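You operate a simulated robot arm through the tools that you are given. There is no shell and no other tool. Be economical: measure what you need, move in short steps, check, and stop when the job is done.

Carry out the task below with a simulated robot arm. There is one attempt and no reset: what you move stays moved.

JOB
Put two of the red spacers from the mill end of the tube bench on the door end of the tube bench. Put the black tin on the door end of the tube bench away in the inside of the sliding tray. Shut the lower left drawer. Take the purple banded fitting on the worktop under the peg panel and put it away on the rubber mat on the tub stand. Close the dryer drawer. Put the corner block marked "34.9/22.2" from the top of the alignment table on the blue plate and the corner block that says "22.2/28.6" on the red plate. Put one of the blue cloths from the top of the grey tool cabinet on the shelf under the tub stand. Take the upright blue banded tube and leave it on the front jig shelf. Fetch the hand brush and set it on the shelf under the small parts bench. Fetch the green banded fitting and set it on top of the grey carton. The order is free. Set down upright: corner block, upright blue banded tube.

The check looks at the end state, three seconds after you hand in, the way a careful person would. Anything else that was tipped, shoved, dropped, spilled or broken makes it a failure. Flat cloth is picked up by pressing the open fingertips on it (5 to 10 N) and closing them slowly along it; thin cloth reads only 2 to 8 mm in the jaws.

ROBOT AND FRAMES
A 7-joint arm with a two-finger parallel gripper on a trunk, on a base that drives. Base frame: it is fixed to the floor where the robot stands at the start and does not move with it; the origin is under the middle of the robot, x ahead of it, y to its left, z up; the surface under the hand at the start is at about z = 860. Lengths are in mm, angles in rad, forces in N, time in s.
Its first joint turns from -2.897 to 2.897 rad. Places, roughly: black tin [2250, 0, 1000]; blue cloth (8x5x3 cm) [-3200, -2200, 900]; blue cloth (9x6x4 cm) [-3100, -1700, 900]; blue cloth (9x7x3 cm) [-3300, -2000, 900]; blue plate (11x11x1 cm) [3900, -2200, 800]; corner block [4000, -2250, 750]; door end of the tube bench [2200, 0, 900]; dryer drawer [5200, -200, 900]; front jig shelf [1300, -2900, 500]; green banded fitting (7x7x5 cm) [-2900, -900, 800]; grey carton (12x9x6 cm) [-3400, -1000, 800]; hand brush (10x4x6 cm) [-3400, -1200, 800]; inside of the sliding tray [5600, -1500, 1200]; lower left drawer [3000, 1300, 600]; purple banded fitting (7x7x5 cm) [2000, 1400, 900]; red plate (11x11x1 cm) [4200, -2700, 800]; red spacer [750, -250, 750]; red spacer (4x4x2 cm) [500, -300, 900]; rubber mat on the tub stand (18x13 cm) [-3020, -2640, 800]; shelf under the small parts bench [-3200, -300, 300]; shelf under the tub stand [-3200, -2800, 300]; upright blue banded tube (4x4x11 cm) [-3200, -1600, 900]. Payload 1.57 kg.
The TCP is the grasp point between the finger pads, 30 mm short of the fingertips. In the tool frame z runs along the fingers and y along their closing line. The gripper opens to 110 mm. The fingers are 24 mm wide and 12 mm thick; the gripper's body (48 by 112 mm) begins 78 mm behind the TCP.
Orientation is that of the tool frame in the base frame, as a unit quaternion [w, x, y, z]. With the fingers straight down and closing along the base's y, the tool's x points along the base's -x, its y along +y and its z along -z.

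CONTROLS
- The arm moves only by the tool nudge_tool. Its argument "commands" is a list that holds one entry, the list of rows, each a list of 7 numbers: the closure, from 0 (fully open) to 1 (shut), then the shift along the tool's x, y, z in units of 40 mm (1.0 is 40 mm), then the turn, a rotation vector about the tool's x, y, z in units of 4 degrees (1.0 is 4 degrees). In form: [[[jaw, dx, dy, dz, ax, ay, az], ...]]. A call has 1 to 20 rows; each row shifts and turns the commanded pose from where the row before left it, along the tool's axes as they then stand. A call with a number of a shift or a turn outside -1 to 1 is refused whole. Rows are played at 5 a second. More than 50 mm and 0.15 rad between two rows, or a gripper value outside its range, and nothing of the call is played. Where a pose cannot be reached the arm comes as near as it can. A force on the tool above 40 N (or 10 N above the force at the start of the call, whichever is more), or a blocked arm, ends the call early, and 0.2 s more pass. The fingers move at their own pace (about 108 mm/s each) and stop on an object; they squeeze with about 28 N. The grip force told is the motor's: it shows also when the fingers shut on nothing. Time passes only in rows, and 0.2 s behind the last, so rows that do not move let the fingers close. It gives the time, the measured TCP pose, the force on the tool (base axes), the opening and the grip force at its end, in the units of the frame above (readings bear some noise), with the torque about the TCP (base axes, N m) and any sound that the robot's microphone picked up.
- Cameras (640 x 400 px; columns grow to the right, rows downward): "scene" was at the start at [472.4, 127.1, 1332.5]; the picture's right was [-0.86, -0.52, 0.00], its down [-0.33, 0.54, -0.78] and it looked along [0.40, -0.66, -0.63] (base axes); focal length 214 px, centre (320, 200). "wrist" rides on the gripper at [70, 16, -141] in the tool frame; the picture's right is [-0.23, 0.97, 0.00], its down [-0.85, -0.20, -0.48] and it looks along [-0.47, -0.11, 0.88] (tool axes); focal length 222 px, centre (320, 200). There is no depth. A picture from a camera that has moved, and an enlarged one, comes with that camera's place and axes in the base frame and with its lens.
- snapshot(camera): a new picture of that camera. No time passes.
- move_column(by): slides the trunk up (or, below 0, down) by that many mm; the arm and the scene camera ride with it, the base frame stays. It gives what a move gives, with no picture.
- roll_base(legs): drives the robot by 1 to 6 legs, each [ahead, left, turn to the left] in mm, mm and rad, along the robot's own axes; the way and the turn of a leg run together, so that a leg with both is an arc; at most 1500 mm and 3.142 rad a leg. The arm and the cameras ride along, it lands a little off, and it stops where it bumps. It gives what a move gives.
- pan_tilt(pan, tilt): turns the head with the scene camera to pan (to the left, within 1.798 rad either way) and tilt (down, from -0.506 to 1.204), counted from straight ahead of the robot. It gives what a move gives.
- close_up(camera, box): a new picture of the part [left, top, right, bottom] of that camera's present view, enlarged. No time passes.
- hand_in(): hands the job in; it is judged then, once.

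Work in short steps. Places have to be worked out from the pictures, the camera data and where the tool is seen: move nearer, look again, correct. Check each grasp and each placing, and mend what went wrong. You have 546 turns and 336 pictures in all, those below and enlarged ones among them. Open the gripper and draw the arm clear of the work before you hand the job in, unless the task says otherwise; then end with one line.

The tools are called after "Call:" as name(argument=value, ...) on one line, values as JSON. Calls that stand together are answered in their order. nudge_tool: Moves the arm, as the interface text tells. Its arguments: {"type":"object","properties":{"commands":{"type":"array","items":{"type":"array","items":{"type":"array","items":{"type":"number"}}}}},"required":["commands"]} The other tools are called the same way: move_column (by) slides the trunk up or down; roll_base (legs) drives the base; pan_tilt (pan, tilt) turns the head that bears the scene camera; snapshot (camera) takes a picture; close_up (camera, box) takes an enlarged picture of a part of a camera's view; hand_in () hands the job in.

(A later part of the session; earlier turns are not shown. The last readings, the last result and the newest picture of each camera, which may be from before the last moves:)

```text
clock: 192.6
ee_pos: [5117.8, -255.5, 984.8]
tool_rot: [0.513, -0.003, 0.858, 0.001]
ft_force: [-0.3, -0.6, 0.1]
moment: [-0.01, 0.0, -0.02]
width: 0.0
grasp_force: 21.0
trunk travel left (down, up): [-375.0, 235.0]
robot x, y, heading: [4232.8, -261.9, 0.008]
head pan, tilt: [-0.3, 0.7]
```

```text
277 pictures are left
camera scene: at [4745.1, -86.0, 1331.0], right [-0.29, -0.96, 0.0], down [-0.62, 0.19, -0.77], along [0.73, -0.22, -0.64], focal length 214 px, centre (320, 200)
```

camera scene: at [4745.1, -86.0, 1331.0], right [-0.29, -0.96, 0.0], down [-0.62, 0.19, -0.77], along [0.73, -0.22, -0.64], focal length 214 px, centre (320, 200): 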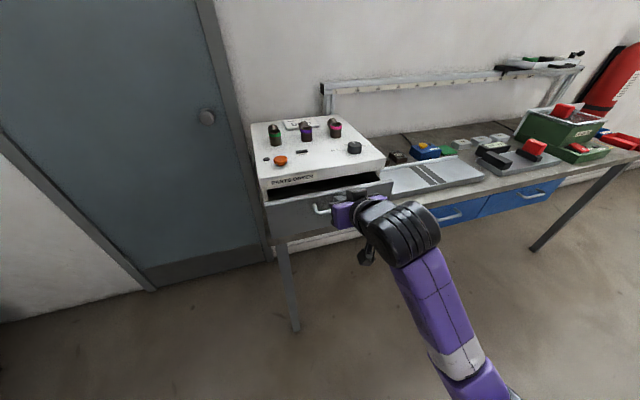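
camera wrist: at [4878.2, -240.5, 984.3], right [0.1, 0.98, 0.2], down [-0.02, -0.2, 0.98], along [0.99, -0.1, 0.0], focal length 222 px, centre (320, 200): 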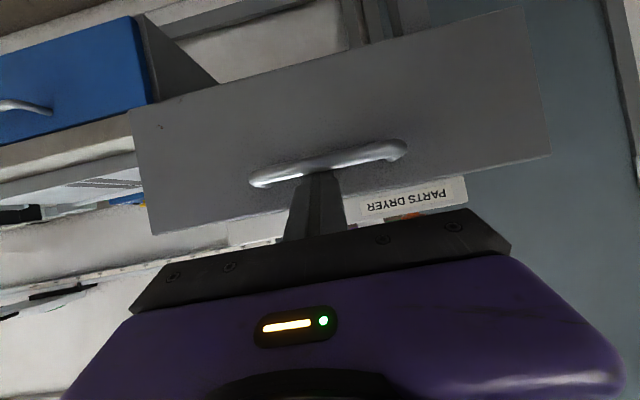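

The drawer is sliding in. I keep pushing until it stops.

Call:
nudge_tool(commands=[[[1, -0.21, 0, 0.44, 0, 0, 0], [1, -0.21, 0, 0.44, 0, 0, 0], [1, -0.21, 0, 0.44, 0, 0, 0], [1, -0.21, 0, 0.44, 0, 0, 0], [1, -0.21, 0, 0.44, 0, 0, 0]]])

Call:
snapshot(camera="scene")

```text
clock: 193.5
ee_pos: [5177.3, -255.1, 979.3]
tool_rot: [0.511, -0.003, 0.86, 0.001]
ft_force: [-20.0, -0.9, 6.6]
moment: [-0.11, -0.13, -0.03]
width: 0.0
grasp_force: 21.5
trunk travel left (down, up): [-375.0, 235.0]
robot x, y, heading: [4239.3, -262.3, 0.008]
head pan, tilt: [-0.3, 0.7]
stopped in row 4: the force on the tool passed its limit at 82 N (the readings are from after the stop); the commanded pose is now the measured one
```

```text
276 pictures are left
camera scene: at [4744.0, -86.1, 1331.4], right [-0.29, -0.96, 0.0], down [-0.62, 0.19, -0.77], along [0.73, -0.22, -0.64], focal length 214 px, centre (320, 200)
```

scene: 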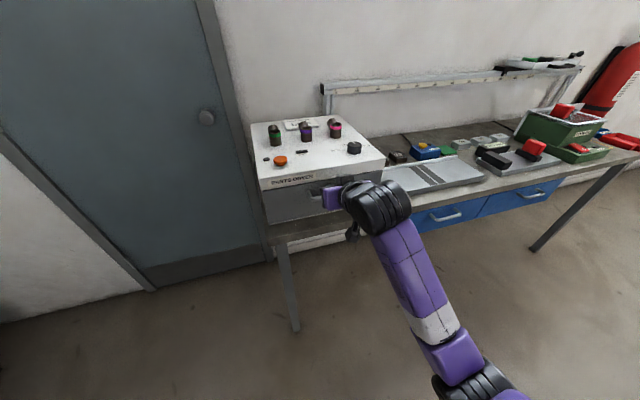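

Looks shut. I retreat, tilt back upright and check it close.

Call:
nudge_tool(commands=[[[1, 0.47, 0, -0.88, 0, 0, 0], [1, 0.47, 0, -0.88, 0, 0, 0], [1, 0.47, 0, -0.88, 0, 0, 0], [1, -0.3, 0, -0.9, 0, 0, 0], [1, -0.88, 0, -0.4, 0, 0, 0], [1, -0.88, 0, -0.4, 0, 0, 0], [1, -0.88, 0, -0.4, 0, 0, 0], [0, 0, 0, 0, 0, 1, 0], [0, 0, 0, 0, 0, 1, 0], [0, 0, 0, 0, 0, 1, 0], [0, 0, 0, 0, 0, 1, 0], [0, 0, 0, 0, 0, 1, 0], [0, 0, 0, 0, 0, 1, 0], [0, 0, 0, 0, 0, 1, 0], [0, 0, 0, 0, 0, 1, 0]]])

Call:
nudge_tool(commands=[[[0, 0, 0, 0, 0, 1, 0], [0, 0, 0, 0, 0, 1, 0], [0, 0, 0, 0, 0, 1, 0], [0, 0, 0, 0, 0, 1, 0], [0, 0, 0, 0, 0, 1, 0], [0, 0, 0, 0, 0, 1, 0], [0, 0, 0, 0, 0, 1, 0]]])

Call:
close_up(camera="scene", box=[220, 90, 420, 260])

```text
clock: 196.7
ee_pos: [5046.2, -254.5, 1121.5]
tool_rot: [0.253, -0.002, 0.967, 0.0]
ft_force: [-0.2, -0.2, 0.0]
moment: [-0.01, 0.0, -0.02]
width: 110.1
grasp_force: 0.1
out of reach, approached as far as the arm can: row 5
trunk travel left (down, up): [-375.0, 235.0]
robot x, y, heading: [4238.0, -266.8, 0.006]
head pan, tilt: [-0.3, 0.7]
```

```text
clock: 198.3
ee_pos: [5046.4, -255.1, 1122.2]
tool_rot: [0.011, -0.003, 1.0, -0.001]
ft_force: [0.5, 0.7, -0.4]
moment: [-0.01, 0.03, 0.02]
width: 110.1
grasp_force: 0.0
trunk travel left (down, up): [-375.0, 235.0]
robot x, y, heading: [4235.0, -264.8, -0.0]
head pan, tilt: [-0.3, 0.7]
```

```text
2.35 times, centred on (320, 175) of scene
camera zoom: at [4745.2, -86.1, 1330.9], right [-0.29, -0.96, 0.0], down [-0.62, 0.19, -0.76], along [0.73, -0.22, -0.64], focal length 505 px, centre (320, 259)
```

zoom: 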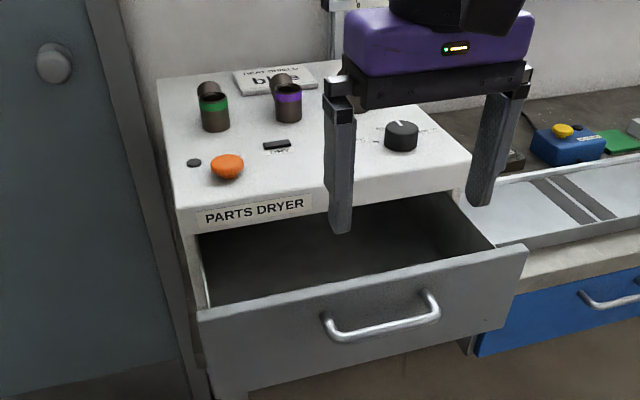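

The retreat hooked the handle and pulled the drawer open again. This time I push beside the handle, at y≈-132, so nothing can catch.

Call:
nudge_tool(commands=[[[1, 0, 0.2, 0, 0, -1, 0], [1, 0, 0.2, 0, 0, -1, 0], [1, 0, 0.2, 0, 0, -1, 0], [1, 0, 0.2, 0, 0, -1, 0], [1, 0, 0.2, 0, 0, -1, 0], [1, 0, 0.2, 0, 0, -1, 0], [1, 0, 0.2, 0, 0, -1, 0], [1, 0, 0.2, 0, 0, -1, 0], [1, 0, 0.2, 0, 0, -1, 0], [1, 0, 0.2, 0, 0, -1, 0], [1, 0, 0.2, 0, 0, -1, 0], [1, 0, 0.2, 0, 0, -1, 0], [1, 0, 0.2, 0, 0, -1, 0], [1, 0, 0.2, 0, 0, -1, 0], [1, 0, 0.2, 0, 0, -1, 0]]])

Call:
nudge_tool(commands=[[[1, 0.84, 0, 0.2, 0, 0, 0], [1, 0.84, 0, 0.2, 0, 0, 0], [1, 0.84, 0, 0.2, 0, 0, 0], [1, 0.84, 0, 0.4, 0, 0, 0], [1, 0.3, 0, 0.2, 0, 0, 0]]])

Call:
snapshot(camera="wrist")

Call:
snapshot(camera="scene")

```text
clock: 201.5
ee_pos: [5044.6, -133.9, 1122.3]
tool_rot: [0.511, -0.002, 0.86, 0.0]
ft_force: [-0.1, -0.8, -0.1]
moment: [0.0, 0.0, 0.0]
width: 0.1
grasp_force: 21.2
trunk travel left (down, up): [-375.0, 235.0]
robot x, y, heading: [4237.9, -261.2, 0.003]
head pan, tilt: [-0.3, 0.7]
```

```text
clock: 202.7
ee_pos: [5017.3, -136.8, 970.5]
tool_rot: [0.511, -0.002, 0.86, 0.0]
ft_force: [1.4, 1.4, 0.5]
moment: [-0.02, -0.01, 0.04]
width: 0.0
grasp_force: 21.1
trunk travel left (down, up): [-375.0, 235.0]
robot x, y, heading: [4237.1, -263.9, 0.006]
head pan, tilt: [-0.3, 0.7]
```

```text
274 pictures are left
camera wrist: at [4857.7, -120.6, 975.5], right [0.1, 0.97, 0.2], down [-0.01, -0.2, 0.98], along [0.99, -0.1, -0.01], focal length 222 px, centre (320, 200)
```

wrist: 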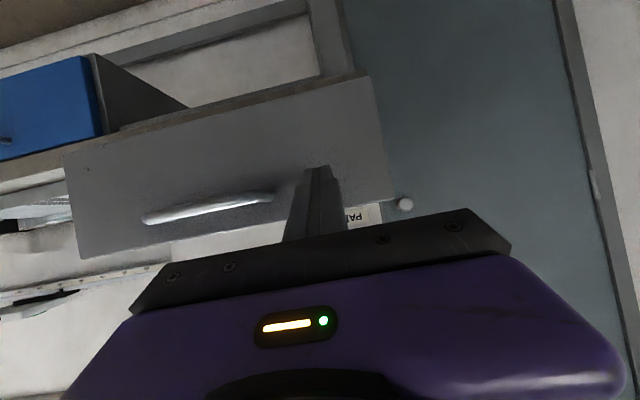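

```text
273 pictures are left
camera scene: at [4745.3, -86.1, 1331.0], right [-0.29, -0.96, 0.0], down [-0.62, 0.19, -0.76], along [0.73, -0.22, -0.64], focal length 214 px, centre (320, 200)
```

scene: 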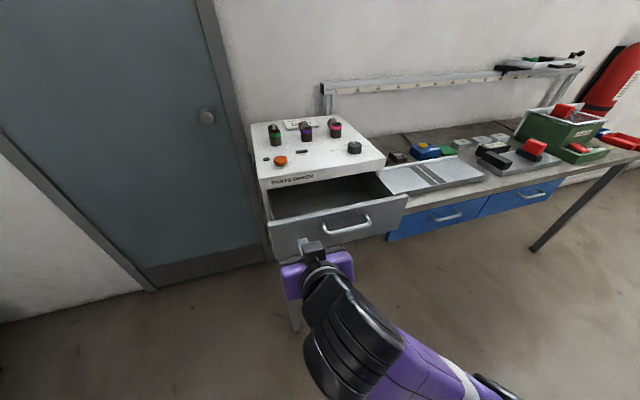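

Clear of the handle. Push in.

Call:
nudge_tool(commands=[[[1, -0.21, 0, 0.44, 0, 0, 0], [1, -0.23, 0, 0.44, 0, 0, 0], [1, -0.23, 0, 0.44, 0, 0, 0], [1, -0.23, 0, 0.44, 0, 0, 0], [1, -0.23, 0, 0.44, 0, 0, 0], [1, -0.23, 0, 0.44, 0, 0, 0], [1, -0.23, 0, 0.44, 0, 0, 0], [1, -0.23, 0, 0.3, 0, 0, 0], [1, -0.15, 0, 0.3, 0, 0, 0], [1, -0.15, 0, 0.3, 0, 0, 0], [1, -0.15, 0, 0.3, 0, 0, 0]]])

Call:
nudge_tool(commands=[[[1, 0.235, 0, -0.44, 0, 0, 0], [1, 0.47, 0, -0.88, 0, 0, 0], [1, 0.47, 0, -0.88, 0, 0, 0], [1, 0.47, 0, -0.88, 0, 0, 0]]])

Call:
close_up(camera="scene", box=[220, 90, 420, 260])

```text
clock: 204.7
ee_pos: [5177.1, -135.8, 969.9]
tool_rot: [0.508, -0.002, 0.861, 0.0]
ft_force: [-17.1, -3.6, 5.9]
moment: [-0.05, -0.1, -0.08]
width: 0.0
grasp_force: 21.3
trunk travel left (down, up): [-375.0, 235.0]
robot x, y, heading: [4235.7, -267.1, 0.005]
head pan, tilt: [-0.3, 0.7]
stopped in row 9: the force on the tool passed its limit at 60 N (the readings are from after the stop); the commanded pose is now the measured one
```

```text
clock: 205.7
ee_pos: [5038.0, -137.0, 971.1]
tool_rot: [0.508, -0.002, 0.862, 0.0]
ft_force: [0.1, 0.1, -1.0]
moment: [0.0, 0.01, -0.02]
width: 0.0
grasp_force: 21.6
trunk travel left (down, up): [-375.0, 235.0]
robot x, y, heading: [4237.7, -262.7, 0.008]
head pan, tilt: [-0.3, 0.7]
```

```text
2.35 times, centred on (320, 175) of scene
camera zoom: at [4745.5, -86.2, 1330.9], right [-0.29, -0.96, 0.0], down [-0.62, 0.19, -0.76], along [0.73, -0.22, -0.64], focal length 505 px, centre (320, 259)
```

zoom: 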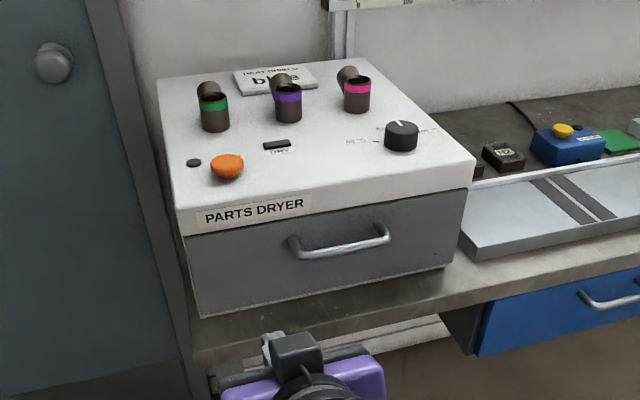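

Dryer drawer is closed. I raise and restore the tool, then look at the alignment table.

Call:
nudge_tool(commands=[[[0, -0.88, 0, -0.47, 0, 0, 0], [0, -0.88, 0, -0.47, 0, 0, 0], [0, -0.88, 0, -0.47, 0, 0, 0], [0, -0.88, 0, -0.47, 0, 0, 0], [0, 0, 0, 0, 0, 1, 0], [0, 0, 0, 0, 0, 1, 0], [0, 0, 0, 0, 0, 1, 0], [0, 0, 0, 0, 0, 1, 0], [0, 0, 0, 0, 0, 1, 0], [0, 0, 0, 0, 0, 1, 0], [0, 0, 0, 0, 0, 1, 0], [0, 0, 0, 0, 0, 1, 0], [0, 0, 0, 0, 0, 1, 0], [0, 0, 0, 0, 0, 1, 0], [0, 0, 0, 0, 0, 1, 0], [0, 0, 0, 0, 0, 1, 0], [0, 0, 0, 0, 0, 1, 0], [0, 0, 0, 0, 0, 1, 0], [0, 0, 0, 0, 0, 1, 0], [0, 0, 0, 0, 0, 0.3, 0]]])

Call:
roll_base(legs=[[-200, 300, 0], [0, 0, -1.571]])

Call:
pan_tilt(pan=0, tilt=0.5)

Call:
snapshot(camera="scene")

```text
clock: 209.9
ee_pos: [5030.9, -137.0, 1076.0]
tool_rot: [-0.038, -0.01, 0.997, -0.061]
ft_force: [-0.5, 1.1, -0.2]
moment: [0.0, -0.02, 0.03]
width: 109.9
grasp_force: 0.1
trunk travel left (down, up): [-375.0, 235.0]
robot x, y, heading: [4238.2, -263.6, 0.007]
head pan, tilt: [-0.3, 0.7]
stopped in row 20: the arm was blocked; the commanded pose is now the measured one
```

```text
clock: 216.1
ee_pos: [4133.0, -763.1, 1076.7]
tool_rot: [-0.07, 0.709, 0.702, -0.014]
ft_force: [0.9, 0.1, 0.0]
moment: [-0.04, 0.01, 0.01]
width: 110.1
grasp_force: 0.1
trunk travel left (down, up): [-375.0, 235.0]
robot x, y, heading: [4034.9, 37.0, -1.601]
head pan, tilt: [-0.3, 0.7]
```

```text
clock: 216.9
ee_pos: [4133.5, -763.7, 1076.3]
tool_rot: [-0.071, 0.709, 0.701, -0.015]
ft_force: [-0.4, 0.3, 0.2]
moment: [0.03, 0.0, 0.02]
width: 109.8
grasp_force: 0.1
trunk travel left (down, up): [-375.0, 235.0]
robot x, y, heading: [4032.6, 35.3, -1.603]
head pan, tilt: [0.0, 0.499]
```

```text
271 pictures are left
camera scene: at [4220.1, -487.6, 1348.6], right [-1.0, 0.03, 0.0], down [0.01, 0.48, -0.88], along [-0.03, -0.88, -0.48], focal length 214 px, centre (320, 200)
```

scene: 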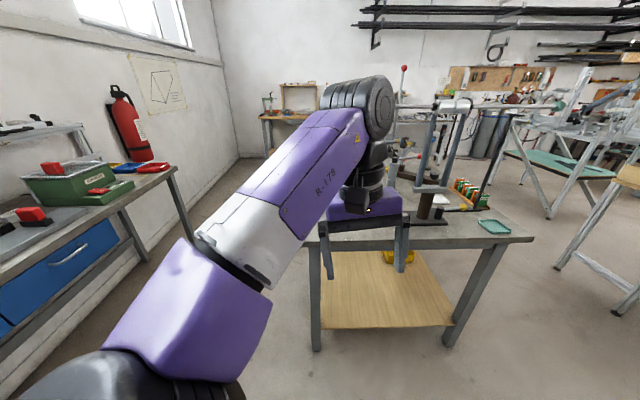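

Table spans about x 3440–4220, y -1150…-2700, top z≈800. I level the tool and drive down the aisle on its +x side, facing -y, to view plates and blocks.

Call:
nudge_tool(commands=[[[0, 0, 0, -0.5, -0.85, -0.57, 0], [0, 0, 0, -0.5, -0.85, -0.57, 0]]])

Call:
roll_base(legs=[[0, 0, 0.03], [0, 700, 0], [1400, 0, 0]])

Call:
pan_tilt(pan=-0.8, tilt=0.5)

Call:
snapshot(camera="scene")

```text
clock: 217.7
ee_pos: [4127.5, -758.1, 1076.4]
tool_rot: [-0.055, 0.71, 0.702, -0.011]
ft_force: [0.5, 0.8, -0.3]
moment: [-0.02, -0.01, -0.01]
width: 109.9
grasp_force: 0.1
trunk travel left (down, up): [-375.0, 235.0]
robot x, y, heading: [4035.4, 38.0, -1.605]
head pan, tilt: [0.0, 0.499]
stopped in row 2: the arm was blocked; the commanded pose is now the measured one
```

```text
clock: 228.4
ee_pos: [4861.9, -2129.2, 1076.5]
tool_rot: [-0.054, 0.698, 0.714, -0.012]
ft_force: [-1.0, 0.0, 0.3]
moment: [0.02, -0.03, -0.02]
width: 110.3
grasp_force: 0.1
trunk travel left (down, up): [-375.0, 235.0]
robot x, y, heading: [4738.4, -1341.1, -1.565]
head pan, tilt: [0.0, 0.499]
```

```text
clock: 229.6
ee_pos: [4862.2, -2128.1, 1076.7]
tool_rot: [-0.055, 0.699, 0.713, -0.012]
ft_force: [0.8, 0.4, -0.4]
moment: [0.0, 0.01, 0.02]
width: 110.0
grasp_force: 0.2
trunk travel left (down, up): [-375.0, 235.0]
robot x, y, heading: [4743.8, -1339.8, -1.57]
head pan, tilt: [-0.799, 0.499]
```

```text
270 pictures are left
camera scene: at [4880.1, -1828.3, 1348.6], right [-0.7, 0.71, 0.0], down [0.34, 0.34, -0.88], along [-0.63, -0.62, -0.48], focal length 214 px, centre (320, 200)
```

scene: 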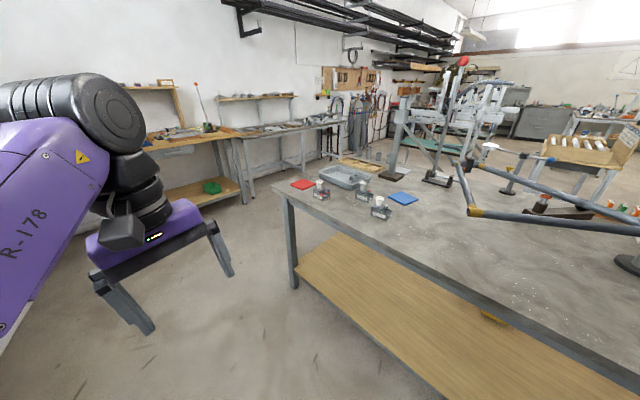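

I see the red plate (4092,-2751), blue plate (3836,-2230) and three blocks. First I recentre the arm, which sits at a joint limit.

Call:
nudge_tool(commands=[[[0, 0.7, -0.7, 0, 0, 0, 0], [0, 0.7, -0.7, 0, 0, 0, 0], [0, 0.7, -0.7, 0, 0, 0, 0], [0, 0.7, -0.7, 0, 0, 0, 0]]])

Call:
nudge_tool(commands=[[[0, 0, 0, 0, -0.7, -0.4, 0], [0, 0, 0, 0, -0.7, -0.4, 0]]])

```text
clock: 230.6
ee_pos: [4746.8, -2021.7, 1093.5]
tool_rot: [-0.055, 0.698, 0.714, -0.012]
ft_force: [-0.4, 0.1, 0.3]
moment: [0.02, 0.02, 0.04]
width: 110.2
grasp_force: 0.1
trunk travel left (down, up): [-375.0, 235.0]
robot x, y, heading: [4743.3, -1341.4, -1.565]
head pan, tilt: [-0.799, 0.499]
```

```text
clock: 231.2
ee_pos: [4748.9, -2018.4, 1086.5]
tool_rot: [-0.017, 0.696, 0.718, 0.0]
ft_force: [-0.6, 1.1, -0.5]
moment: [0.01, 0.0, 0.03]
width: 109.9
grasp_force: 0.1
trunk travel left (down, up): [-375.0, 235.0]
robot x, y, heading: [4746.2, -1336.1, -1.564]
head pan, tilt: [-0.799, 0.499]
```

Call:
nudge_tool(commands=[[[0, 0, 0, -1, -0.34, -0.35, 0], [0, 0, 0, -1, 0, 0, 0]]])

Call:
roll_base(legs=[[1080, 0, 0]])

Call:
pan_tilt(pan=-1.4, tilt=0.6)

Call:
snapshot(camera="scene")

```text
clock: 231.7
ee_pos: [4737.9, -2012.0, 1111.0]
tool_rot: [-0.079, 0.696, 0.713, -0.008]
ft_force: [-0.7, 0.7, 1.1]
moment: [-0.01, 0.0, 0.01]
width: 110.0
grasp_force: 0.0
trunk travel left (down, up): [-375.0, 235.0]
robot x, y, heading: [4740.8, -1338.6, -1.571]
head pan, tilt: [-0.799, 0.499]
stopped in row 2: the arm was blocked; the commanded pose is now the measured one
```

```text
clock: 237.2
ee_pos: [4741.5, -3069.9, 1111.3]
tool_rot: [-0.08, 0.696, 0.713, -0.008]
ft_force: [-0.8, 0.2, -0.2]
moment: [0.0, -0.01, 0.01]
width: 110.2
grasp_force: 0.1
trunk travel left (down, up): [-375.0, 235.0]
robot x, y, heading: [4749.1, -2394.9, -1.569]
head pan, tilt: [-0.799, 0.499]
```

```text
clock: 238.2
ee_pos: [4741.4, -3069.4, 1112.3]
tool_rot: [-0.079, 0.696, 0.713, -0.009]
ft_force: [0.2, 0.2, 0.1]
moment: [0.04, 0.01, 0.03]
width: 110.0
grasp_force: 0.0
trunk travel left (down, up): [-375.0, 235.0]
robot x, y, heading: [4747.0, -2393.6, -1.567]
head pan, tilt: [-1.4, 0.6]
```

```text
269 pictures are left
camera scene: at [4861.7, -2838.4, 1339.6], right [-0.17, 0.98, 0.0], down [0.56, 0.1, -0.83], along [-0.81, -0.14, -0.56], focal length 214 px, centre (320, 200)
```

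scene: 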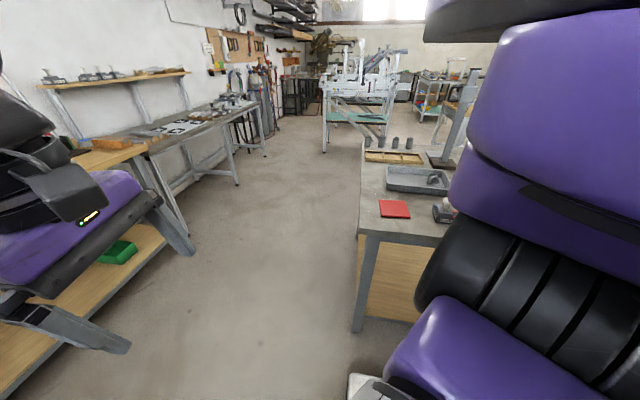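

The arm blocks again when rising; I extend it outward a little and level there to see which way frees it.

Call:
nudge_tool(commands=[[[0, -1, 0, 0, 0, 0, 0], [0, -1, 0, 0, 0, 0, 0], [0, -1, 0, 0, 0, 0, 0]]])

Call:
nudge_tool(commands=[[[0, 0, 0, 0, -0.8, -0.7, 0], [0, 0, 0, 0, -0.8, -0.7, 0]]])

Call:
pan_tilt(pan=-0.6, tilt=0.4)

Call:
snapshot(camera="scene")

```text
clock: 239.0
ee_pos: [4744.6, -3191.6, 1099.6]
tool_rot: [-0.08, 0.696, 0.714, -0.008]
ft_force: [0.2, -0.1, 1.3]
moment: [-0.04, 0.02, -0.01]
width: 110.0
grasp_force: 0.2
trunk travel left (down, up): [-375.0, 235.0]
robot x, y, heading: [4747.0, -2399.0, -1.567]
head pan, tilt: [-1.4, 0.6]
```

```text
clock: 239.6
ee_pos: [4743.0, -3190.3, 1100.0]
tool_rot: [-0.006, 0.698, 0.716, -0.003]
ft_force: [-0.6, 0.1, 0.0]
moment: [-0.01, 0.03, 0.01]
width: 109.9
grasp_force: 0.1
trunk travel left (down, up): [-375.0, 235.0]
robot x, y, heading: [4747.6, -2396.3, -1.572]
head pan, tilt: [-1.4, 0.6]
```

```text
clock: 240.7
ee_pos: [4743.8, -3190.8, 1100.4]
tool_rot: [-0.006, 0.698, 0.716, -0.002]
ft_force: [-0.1, 0.4, -0.3]
moment: [0.02, 0.03, 0.04]
width: 110.1
grasp_force: 0.0
trunk travel left (down, up): [-375.0, 235.0]
robot x, y, heading: [4748.1, -2394.1, -1.566]
head pan, tilt: [-0.6, 0.4]
```

```text
268 pictures are left
camera scene: at [4896.6, -2899.5, 1357.8], right [-0.83, 0.56, 0.0], down [0.22, 0.32, -0.92], along [-0.52, -0.76, -0.39], focal length 214 px, centre (320, 200)
```

scene: 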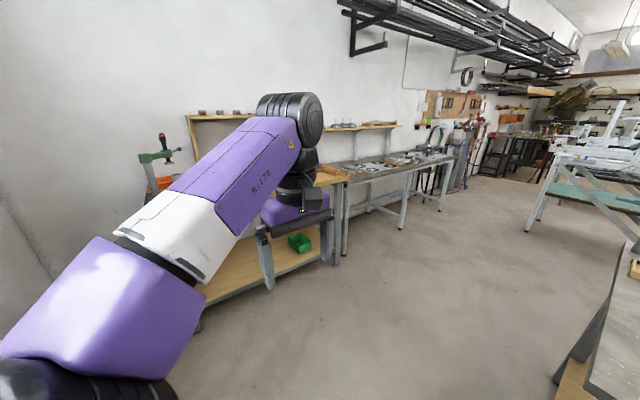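

Level now, but the elbow has swung to the left side. I swing the hand far to the robot's right to bring the elbow back.

Call:
nudge_tool(commands=[[[0, 0, -1, 0, 0, 0, 0], [0, 0, -1, 0, 0, 0, 0], [0, 0, -1, 0, 0, 0, 0], [0, 0, -1, 0, 0, 0, 0], [0, 0, -1, 0, 0, 0, 0], [0, 0.3, -0.9, 0, 0, 0, 0], [0, 0.5, -0.8, 0, 0, 0, 0], [0, 0.6, -0.7, 0, 0, 0, 0], [0, 0.7, -0.7, 0, 0, 0, 0], [0, 0.8, -0.6, 0, 0, 0, 0]]])

Call:
snapshot(camera="scene")

```text
clock: 242.9
ee_pos: [4392.3, -3083.0, 1102.1]
tool_rot: [-0.006, 0.698, 0.716, -0.002]
ft_force: [1.4, -0.1, -0.5]
moment: [0.01, 0.05, 0.01]
width: 110.2
grasp_force: 0.1
trunk travel left (down, up): [-375.0, 235.0]
robot x, y, heading: [4747.3, -2394.8, -1.565]
head pan, tilt: [-0.6, 0.4]
```

```text
267 pictures are left
camera scene: at [4897.2, -2899.7, 1357.7], right [-0.83, 0.56, 0.0], down [0.22, 0.32, -0.92], along [-0.52, -0.76, -0.39], focal length 214 px, centre (320, 200)
```

scene: 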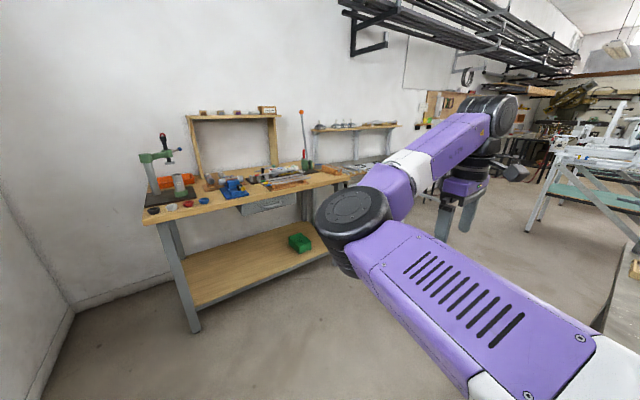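

Call:
nudge_tool(commands=[[[0, 0, 0, -1, 0, 0, 0], [0, 0, 0, -1, 0, 0, 0], [0, 0, 0, -1, 0, 0, 0], [0, 0, 0, -1, 0, 0, 0]]])

Call:
snapshot(camera="scene")

```text
clock: 243.9
ee_pos: [4394.4, -3085.0, 1261.2]
tool_rot: [-0.006, 0.698, 0.716, -0.003]
ft_force: [-0.4, 0.0, 0.0]
moment: [0.03, 0.01, 0.01]
width: 110.2
grasp_force: 0.1
trunk travel left (down, up): [-375.0, 235.0]
robot x, y, heading: [4747.1, -2395.0, -1.569]
head pan, tilt: [-0.6, 0.4]
```

```text
266 pictures are left
camera scene: at [4896.5, -2899.9, 1357.6], right [-0.83, 0.56, 0.0], down [0.22, 0.32, -0.92], along [-0.52, -0.76, -0.39], focal length 214 px, centre (320, 200)
```

scene: 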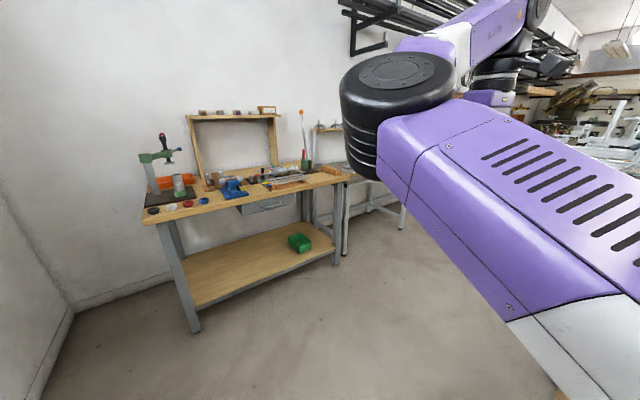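

Call:
nudge_tool(commands=[[[0, 0.6, -0.6, -0.5, 0, 0, 0], [0, 0.6, -0.6, -0.5, 0, 0, 0], [0, 0.7, -0.4, -0.5, 0, 0, 0], [0, 0.8, 0, -0.5, 0, 0, 0], [0, 0.8, 0, -0.5, 0, 0, 0], [0, 0.8, 0.2, 0, 0, 0, 0], [0, 0.8, 0.2, 0, 0, 0, 0], [0, 0.8, 0.2, 0, 0, 0, 0]]])

Call:
snapshot(camera="scene")

```text
clock: 245.7
ee_pos: [4349.9, -2848.8, 1339.7]
tool_rot: [-0.011, 0.698, 0.716, 0.012]
ft_force: [1.1, -0.2, -1.0]
moment: [0.01, -0.01, 0.01]
width: 110.1
grasp_force: 0.1
out of reach, approached as far as the arm can: row 5
trunk travel left (down, up): [-375.0, 235.0]
robot x, y, heading: [4745.5, -2393.7, -1.561]
head pan, tilt: [-0.6, 0.4]
```

```text
265 pictures are left
camera scene: at [4896.7, -2899.7, 1357.7], right [-0.83, 0.56, 0.0], down [0.22, 0.32, -0.92], along [-0.52, -0.76, -0.39], focal length 214 px, centre (320, 200)
```

scene: 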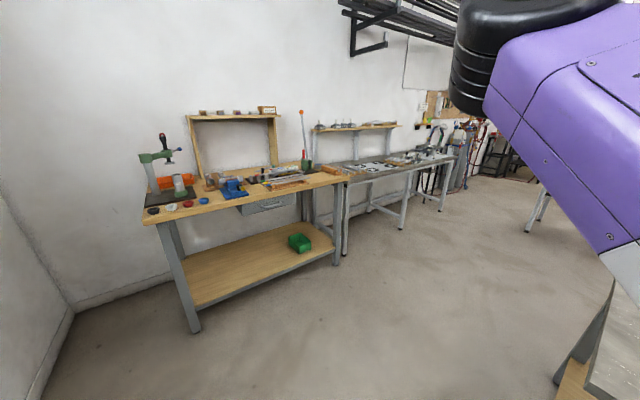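

I turn the robot to face the table (-x) and look.

Call:
roll_base(legs=[[0, 0, -1.571]])

Call:
pan_tilt(pan=0.0, tilt=0.7)

Call:
snapshot(camera="scene")

```text
clock: 249.9
ee_pos: [4289.5, -2004.6, 1339.5]
tool_rot: [0.0, 1.0, 0.017, 0.017]
ft_force: [0.7, 0.2, -0.1]
moment: [0.01, -0.02, 0.04]
width: 110.1
grasp_force: 0.0
trunk travel left (down, up): [-375.0, 235.0]
robot x, y, heading: [4749.4, -2400.1, -3.126]
head pan, tilt: [-0.6, 0.4]
```

```text
clock: 250.9
ee_pos: [4289.8, -2003.6, 1338.6]
tool_rot: [0.001, 1.0, 0.017, 0.018]
ft_force: [0.6, 0.1, -0.1]
moment: [0.02, 0.0, -0.02]
width: 109.9
grasp_force: 0.0
trunk travel left (down, up): [-375.0, 235.0]
robot x, y, heading: [4750.1, -2397.5, -3.134]
head pan, tilt: [0.0, 0.7]
```

```text
264 pictures are left
camera scene: at [4237.4, -2602.0, 1331.0], right [-0.01, 1.0, 0.0], down [0.64, 0.01, -0.77], along [-0.77, -0.01, -0.64], focal length 214 px, centre (320, 200)
```

scene: 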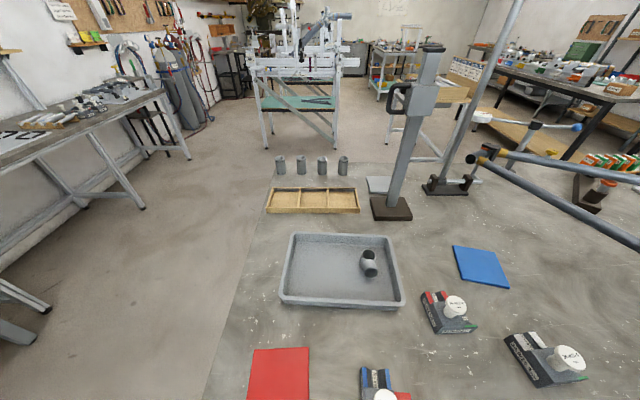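

Great view. I zoom on the three corner blocks to read their markings.

Call:
close_up(camera="scene", box=[400, 270, 600, 395])

Call:
pan_tilt(pan=0.0, tilt=1.1)

Call:
snapshot(camera="scene")

```text
3.20 times, centred on (500, 332) of scene
camera zoom: at [4237.4, -2602.0, 1331.0], right [-0.01, 1.0, 0.0], down [0.64, 0.01, -0.77], along [-0.77, -0.01, -0.64], focal length 686 px, centre (-256, -224)
```

zoom: 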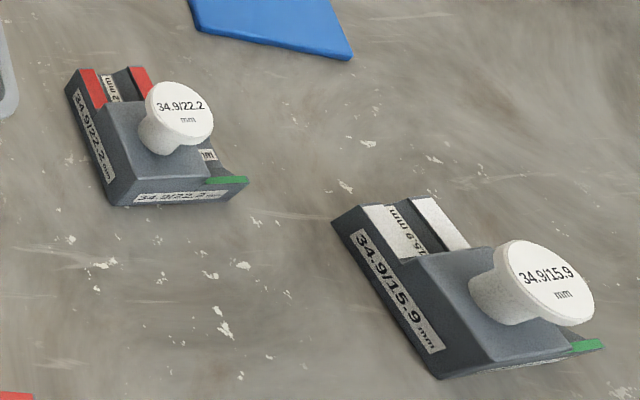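

```text
clock: 251.8
ee_pos: [4289.2, -2003.7, 1337.5]
tool_rot: [0.001, 1.0, 0.017, 0.019]
ft_force: [0.0, 0.0, 0.2]
moment: [0.06, 0.0, -0.03]
width: 110.1
grasp_force: 0.1
trunk travel left (down, up): [-375.0, 235.0]
robot x, y, heading: [4744.6, -2393.4, -3.134]
head pan, tilt: [0.0, 1.1]
```

```text
262 pictures are left
camera scene: at [4259.2, -2601.8, 1301.0], right [-0.01, 1.0, 0.0], down [0.89, 0.01, -0.45], along [-0.45, 0.0, -0.89], focal length 214 px, centre (320, 200)
```

scene: 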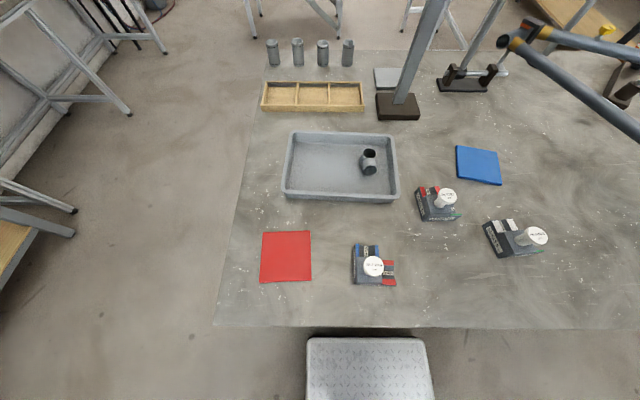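

Call:
close_up(camera="scene", box=[320, 225, 440, 300])

Call:
close_up(camera="scene", box=[400, 140, 520, 225])

```text
5.33 times, centred on (380, 262) of scene
camera zoom: at [4259.2, -2601.8, 1301.0], right [-0.01, 1.0, 0.0], down [0.89, 0.01, -0.45], along [-0.45, 0.0, -0.89], focal length 1144 px, centre (0, -133)
```

zoom: 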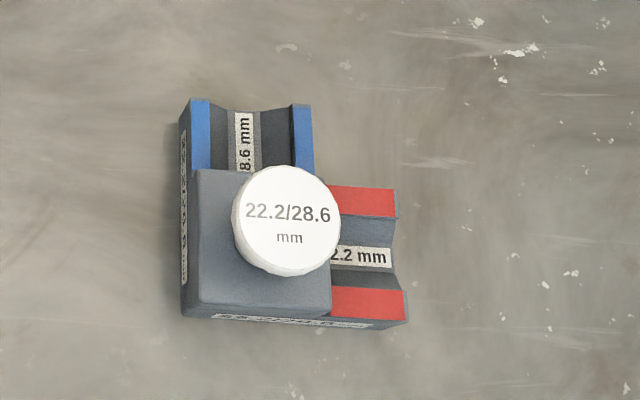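

```text
4.71 times, centred on (460, 182) of scene
camera zoom: at [4259.2, -2601.8, 1301.0], right [-0.01, 1.0, 0.0], down [0.89, 0.01, -0.45], along [-0.45, 0.0, -0.89], focal length 1009 px, centre (-339, 282)
```

zoom: 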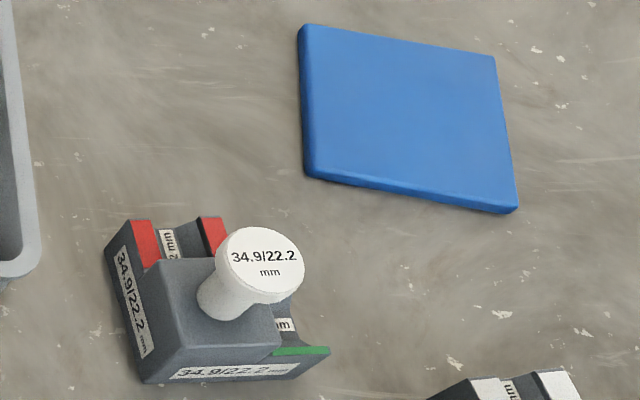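

Block C reads 22.2/28.6 (→ red), block A reads 34.9/22.2 (→ blue). Each has a ~40 mm round knob. I move the hand over block A at (4031,-2310), staying high.

Call:
nudge_tool(commands=[[[0, -0.645, 0.765, 0, 0, 0, 0], [0, -0.645, 0.765, 0, 0, 0, 0], [0, -0.645, 0.765, 0, 0, 0, 0], [0, -0.645, 0.765, 0, 0, 0, 0], [0, -0.645, 0.765, 0, 0, 0, 0], [0, -0.645, 0.765, 0, 0, 0, 0], [0, -0.645, 0.765, 0, 0, 0, 0], [0, -0.645, 0.765, 0, 0, 0, 0], [0, -0.645, 0.765, 0, 0, 0, 0], [0, -0.645, 0.765, 0, 0, 0, 0], [0, 0, 0, 1, 0, 0, 0], [0, 0, 0, 1, 0, 0, 0], [0, 0, 0, 1, 0, 0, 0], [0, 0, 0, 1, 0, 0, 0], [0, 0, 0, 1, 0, 0, 0], [0, 0, 0, 1, 0, 0, 0]]])

Call:
snapshot(camera="wrist")

Call:
snapshot(camera="scene")

```text
clock: 255.2
ee_pos: [4049.9, -2317.9, 1090.7]
tool_rot: [-0.001, 1.0, 0.016, 0.015]
ft_force: [0.0, -0.6, 0.2]
moment: [-0.01, 0.02, 0.01]
width: 109.9
grasp_force: 0.1
trunk travel left (down, up): [-375.0, 235.0]
robot x, y, heading: [4748.8, -2396.1, -3.13]
head pan, tilt: [0.0, 1.1]
```

```text
259 pictures are left
camera wrist: at [4114.2, -2332.0, 1232.6], right [-0.19, -0.98, -0.01], down [-0.88, 0.17, 0.45], along [-0.44, 0.1, -0.89], focal length 222 px, centre (320, 200)
```

wrist: 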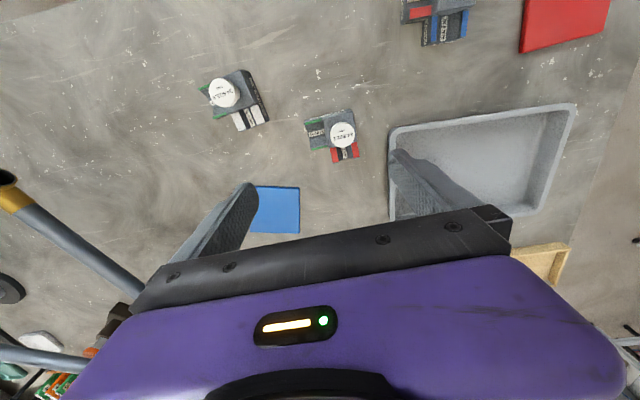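

```text
258 pictures are left
camera scene: at [4259.5, -2601.8, 1301.1], right [-0.01, 1.0, 0.0], down [0.89, 0.01, -0.45], along [-0.45, 0.0, -0.89], focal length 214 px, centre (320, 200)
```

scene: 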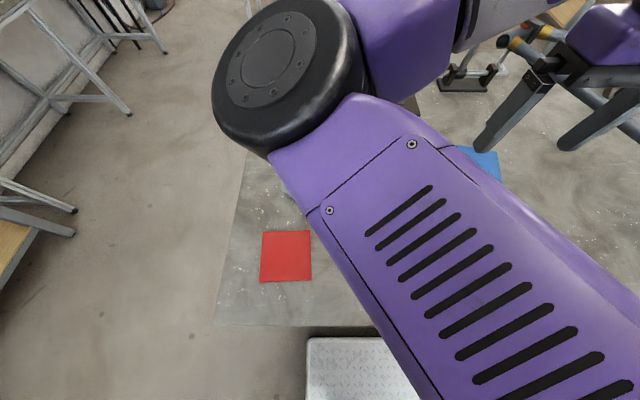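

Combining both views puts the knob top at about (4054,-2347,920) and the table at z≈840. I shift and come down to z≈1000, then re-check.

Call:
nudge_tool(commands=[[[0, 0.05, 0.73, 0.75, 0, -0.4, 0], [0, 0, 0, 0.75, 0, 0, 0], [0, 0, 0, 0.7, 0, 0, 0]]])

Call:
snapshot(camera="wrist")

```text
clock: 256.0
ee_pos: [4053.4, -2348.1, 1003.7]
tool_rot: [-0.001, 1.0, 0.016, 0.002]
ft_force: [0.1, 0.0, 0.6]
moment: [0.02, 0.02, 0.01]
width: 110.0
grasp_force: 0.1
trunk travel left (down, up): [-375.0, 235.0]
robot x, y, heading: [4748.3, -2392.8, -3.128]
head pan, tilt: [0.0, 1.1]
```

```text
257 pictures are left
camera wrist: at [4122.2, -2362.5, 1142.5], right [-0.2, -0.98, 0.0], down [-0.86, 0.17, 0.48], along [-0.47, 0.09, -0.88], focal length 222 px, centre (320, 200)
```

wrist: 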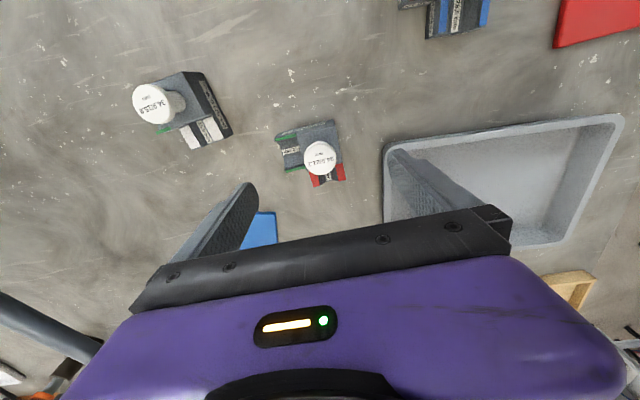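

Knob centred at z≈922; the tray lip is near, so I use a 60 mm opening and lower onto the knob head.

Call:
nudge_tool(commands=[[[0.45, 0, 0.03, 0.6, 0, 0, 0], [0.45, 0, 0, 0.6, 0, 0, 0], [0.45, 0, 0, 0.5, 0, 0, 0], [0.45, 0, 0, 0.2, 0, 0, 0], [0.45, 0, 0, 0, 0, 0, 0]]])

Call:
snapshot(camera="wrist")

```text
clock: 257.2
ee_pos: [4054.2, -2348.1, 928.2]
tool_rot: [0.0, 1.0, 0.016, 0.002]
ft_force: [-0.2, 0.2, 0.6]
moment: [0.03, 0.0, 0.0]
width: 60.3
grasp_force: 0.1
trunk travel left (down, up): [-375.0, 235.0]
robot x, y, heading: [4744.7, -2397.3, -3.132]
head pan, tilt: [0.0, 1.1]
```

```text
256 pictures are left
camera wrist: at [4122.1, -2362.1, 1067.4], right [-0.2, -0.98, 0.0], down [-0.86, 0.17, 0.48], along [-0.47, 0.09, -0.88], focal length 222 px, centre (320, 200)
```

wrist: 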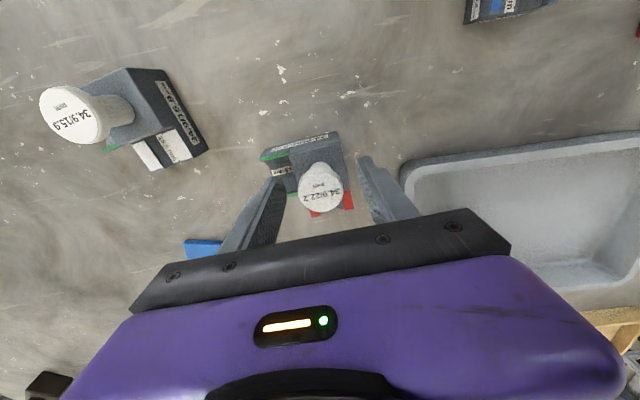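

Knob top is 10 mm below the grasp point. I lower 14 mm and close.

Call:
nudge_tool(commands=[[[0.45, 0, 0, 0.2, 0, 0, 0], [0.45, 0, 0, 0.15, 0, 0, 0], [0.7, 0, 0, 0, 0, 0, 0], [1, 0, 0, 0, 0, 0, 0], [1, 0, 0, 0, 0, 0, 0], [1, 0, 0, 0, 0, 0, 0]]])

Call:
nudge_tool(commands=[[[1, 0, 0, -0.3, 0, 0, 0], [1, 0, 0, -0.7, 0, 0, 0], [1, 0, 0, -1, 0, 0, 0], [1, 0, 0, 0, 0, 0, 0]]])

Call:
snapshot(camera="wrist")

```text
clock: 258.6
ee_pos: [4053.9, -2348.9, 913.9]
tool_rot: [0.0, 1.0, 0.016, 0.002]
ft_force: [0.9, -0.4, 1.7]
moment: [-0.03, -0.06, 0.04]
width: 45.4
grasp_force: 28.2
trunk travel left (down, up): [-375.0, 235.0]
robot x, y, heading: [4745.0, -2398.2, -3.13]
head pan, tilt: [0.0, 1.1]
```

```text
clock: 259.6
ee_pos: [4054.0, -2348.2, 992.7]
tool_rot: [0.0, 1.0, 0.016, 0.003]
ft_force: [0.4, -0.1, -1.9]
moment: [0.01, -0.05, -0.03]
width: 45.6
grasp_force: 28.1
trunk travel left (down, up): [-375.0, 235.0]
robot x, y, heading: [4748.3, -2396.8, -3.134]
head pan, tilt: [0.0, 1.1]
```

```text
255 pictures are left
camera wrist: at [4122.5, -2361.7, 1133.9], right [-0.2, -0.98, 0.0], down [-0.86, 0.17, 0.47], along [-0.47, 0.09, -0.88], focal length 222 px, centre (320, 200)
```

wrist: 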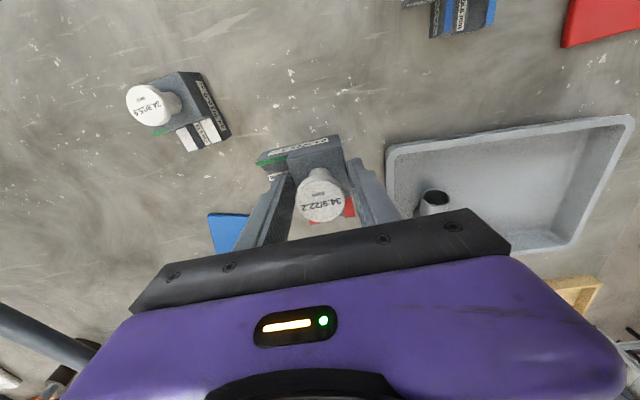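

Block A is lifted upright (45 mm grip). I carry it toward the blue plate and look from above.

Call:
nudge_tool(commands=[[[1, -0.6, -0.7, -0.3, 0, 0, 0], [1, -0.6, -0.7, -0.3, 0, 0, 0], [1, -0.6, -0.7, -0.3, 0, 0, 0], [1, -0.6, -0.7, 0, 0, 0, 0], [1, -0.3, -0.4, 0, 0, 0, 0]]])

Call:
snapshot(camera="wrist")

Call:
snapshot(camera="scene")

```text
clock: 260.8
ee_pos: [3941.2, -2224.6, 1030.6]
tool_rot: [-0.001, 1.0, 0.017, 0.002]
ft_force: [-0.1, -0.8, -2.2]
moment: [-0.01, 0.0, 0.01]
width: 45.4
grasp_force: 28.0
trunk travel left (down, up): [-375.0, 235.0]
robot x, y, heading: [4751.6, -2397.2, -3.128]
head pan, tilt: [0.0, 1.1]
```

```text
254 pictures are left
camera wrist: at [4008.9, -2238.1, 1170.7], right [-0.2, -0.98, 0.0], down [-0.86, 0.17, 0.48], along [-0.47, 0.09, -0.88], focal length 222 px, centre (320, 200)
```

wrist: 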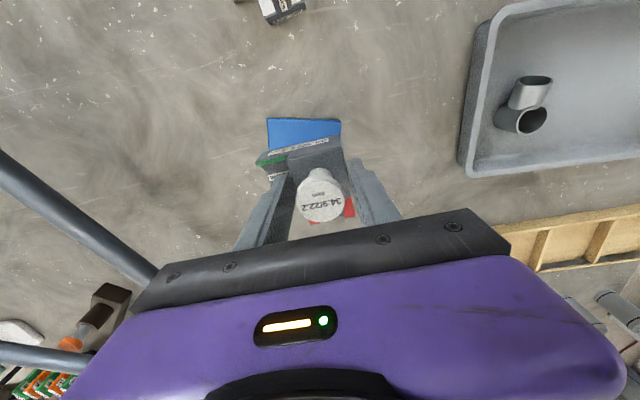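

```text
253 pictures are left
camera scene: at [4259.4, -2602.2, 1300.9], right [-0.01, 1.0, 0.0], down [0.89, 0.01, -0.45], along [-0.45, 0.0, -0.89], focal length 214 px, centre (320, 200)
```

scene: 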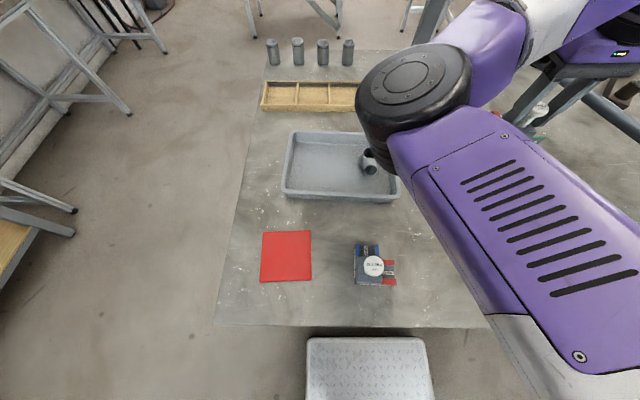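

Plate centre estimated (3912,-2194). Block centre lies about (-17,+17) from the knob, so I aim the knob at (3930,-2211) and lower.

Call:
nudge_tool(commands=[[[1, -0.27, -0.34, 0.5, 0, 0, 0], [1, 0, 0, 0.9, 0, 0, 0], [1, 0, 0, 0.7, 0, 0, 0], [1, 0, 0, 0.3, 0, 0, 0], [1, 0, 0, 0, 0, 0, 0]]])

Call:
snapshot(camera="wrist")

Call:
close_up(camera="scene", box=[440, 60, 600, 200])

```text
clock: 262.0
ee_pos: [3929.8, -2211.6, 932.5]
tool_rot: [0.0, 1.0, 0.018, 0.002]
ft_force: [0.3, 0.2, -1.2]
moment: [0.0, 0.01, 0.02]
width: 45.3
grasp_force: 27.7
trunk travel left (down, up): [-375.0, 235.0]
robot x, y, heading: [4746.2, -2394.3, -3.129]
head pan, tilt: [0.0, 1.1]
```

```text
252 pictures are left
camera wrist: at [3998.9, -2225.1, 1073.6], right [-0.2, -0.98, 0.0], down [-0.86, 0.17, 0.48], along [-0.47, 0.09, -0.88], focal length 222 px, centre (320, 200)
```

wrist: 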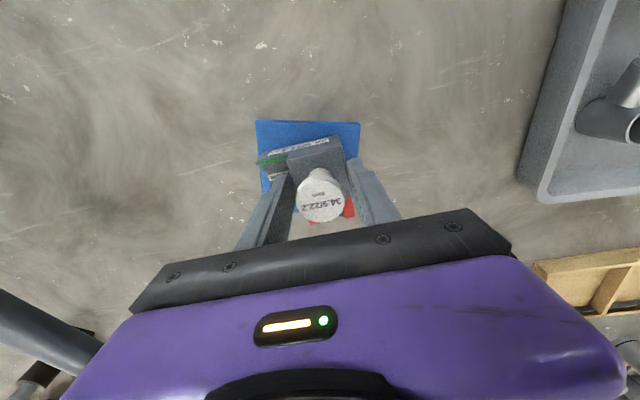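

```text
2.86 times, centred on (520, 130) of scene
camera zoom: at [4259.2, -2601.8, 1300.9], right [-0.01, 1.0, 0.0], down [0.89, 0.01, -0.45], along [-0.45, 0.0, -0.89], focal length 613 px, centre (-251, 400)
```

zoom: 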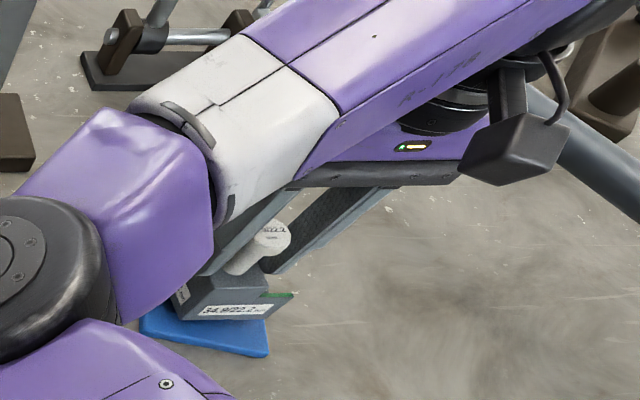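

The block is ~7 mm too far +y and 4 mm too far -x. I correct and lower slowly to contact.

Call:
nudge_tool(commands=[[[1, 0.1, 0.17, 0, 0, 0, 0], [1, 0, 0, 0.1, 0, 0, 0], [1, 0, 0, 0.05, 0, 0, 0], [1, 0, 0, 0, 0, 0, 0]]])

Call:
nudge_tool(commands=[[[1, 0, 0, 0.05, 0, 0, 0], [1, 0, 0, 0.05, 0, 0, 0], [1, 0, 0, 0, 0, 0, 0]]])

```text
clock: 263.0
ee_pos: [3933.8, -2217.5, 927.0]
tool_rot: [0.0, 1.0, 0.017, 0.001]
ft_force: [-0.3, 0.2, -2.1]
moment: [-0.02, 0.01, 0.01]
width: 45.5
grasp_force: 27.8
trunk travel left (down, up): [-375.0, 235.0]
robot x, y, heading: [4746.4, -2397.1, -3.133]
head pan, tilt: [0.0, 1.1]
```

```text
clock: 263.8
ee_pos: [3934.5, -2215.6, 922.8]
tool_rot: [-0.002, 1.0, 0.015, 0.001]
ft_force: [0.4, -0.3, 1.4]
moment: [-0.03, -0.02, -0.01]
width: 45.7
grasp_force: 27.8
trunk travel left (down, up): [-375.0, 235.0]
robot x, y, heading: [4746.5, -2394.9, -3.13]
head pan, tilt: [0.0, 1.1]
```

Light contact. Release and rise.

Call:
nudge_tool(commands=[[[1, 0, 0, 0.03, 0, 0, 0], [0.5, 0, 0, 0, 0, 0, 0], [0.42, 0, 0, 0, 0, 0, 0], [0.42, 0, 0, 0, 0, 0, 0], [0.42, 0, 0, -0.5, 0, 0, 0], [0.42, 0, 0, -1, 0, 0, 0], [0.42, 0, 0, -1, 0, 0, 0], [0.3, 0, 0, -1, 0, 0, 0]]])

Call:
snapshot(camera="wrist")

```text
clock: 265.6
ee_pos: [3934.5, -2218.0, 1061.8]
tool_rot: [0.0, 1.0, 0.016, 0.003]
ft_force: [-1.0, 0.0, -0.6]
moment: [0.0, -0.04, 0.02]
width: 76.8
grasp_force: 0.1
trunk travel left (down, up): [-375.0, 235.0]
robot x, y, heading: [4747.9, -2397.9, -3.131]
head pan, tilt: [0.0, 1.1]
```

```text
250 pictures are left
camera wrist: at [4003.1, -2231.1, 1203.0], right [-0.2, -0.98, 0.0], down [-0.86, 0.17, 0.47], along [-0.47, 0.09, -0.88], focal length 222 px, centre (320, 200)
```

wrist: 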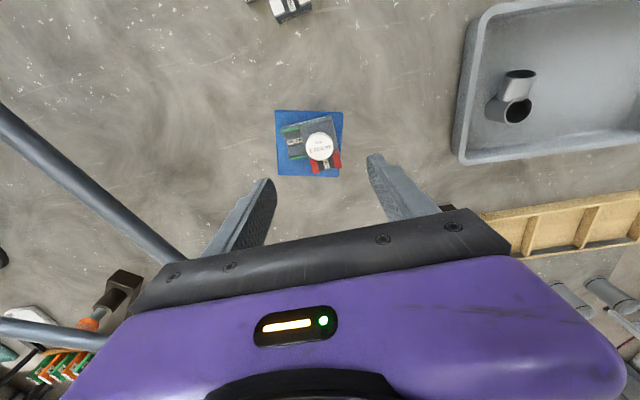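

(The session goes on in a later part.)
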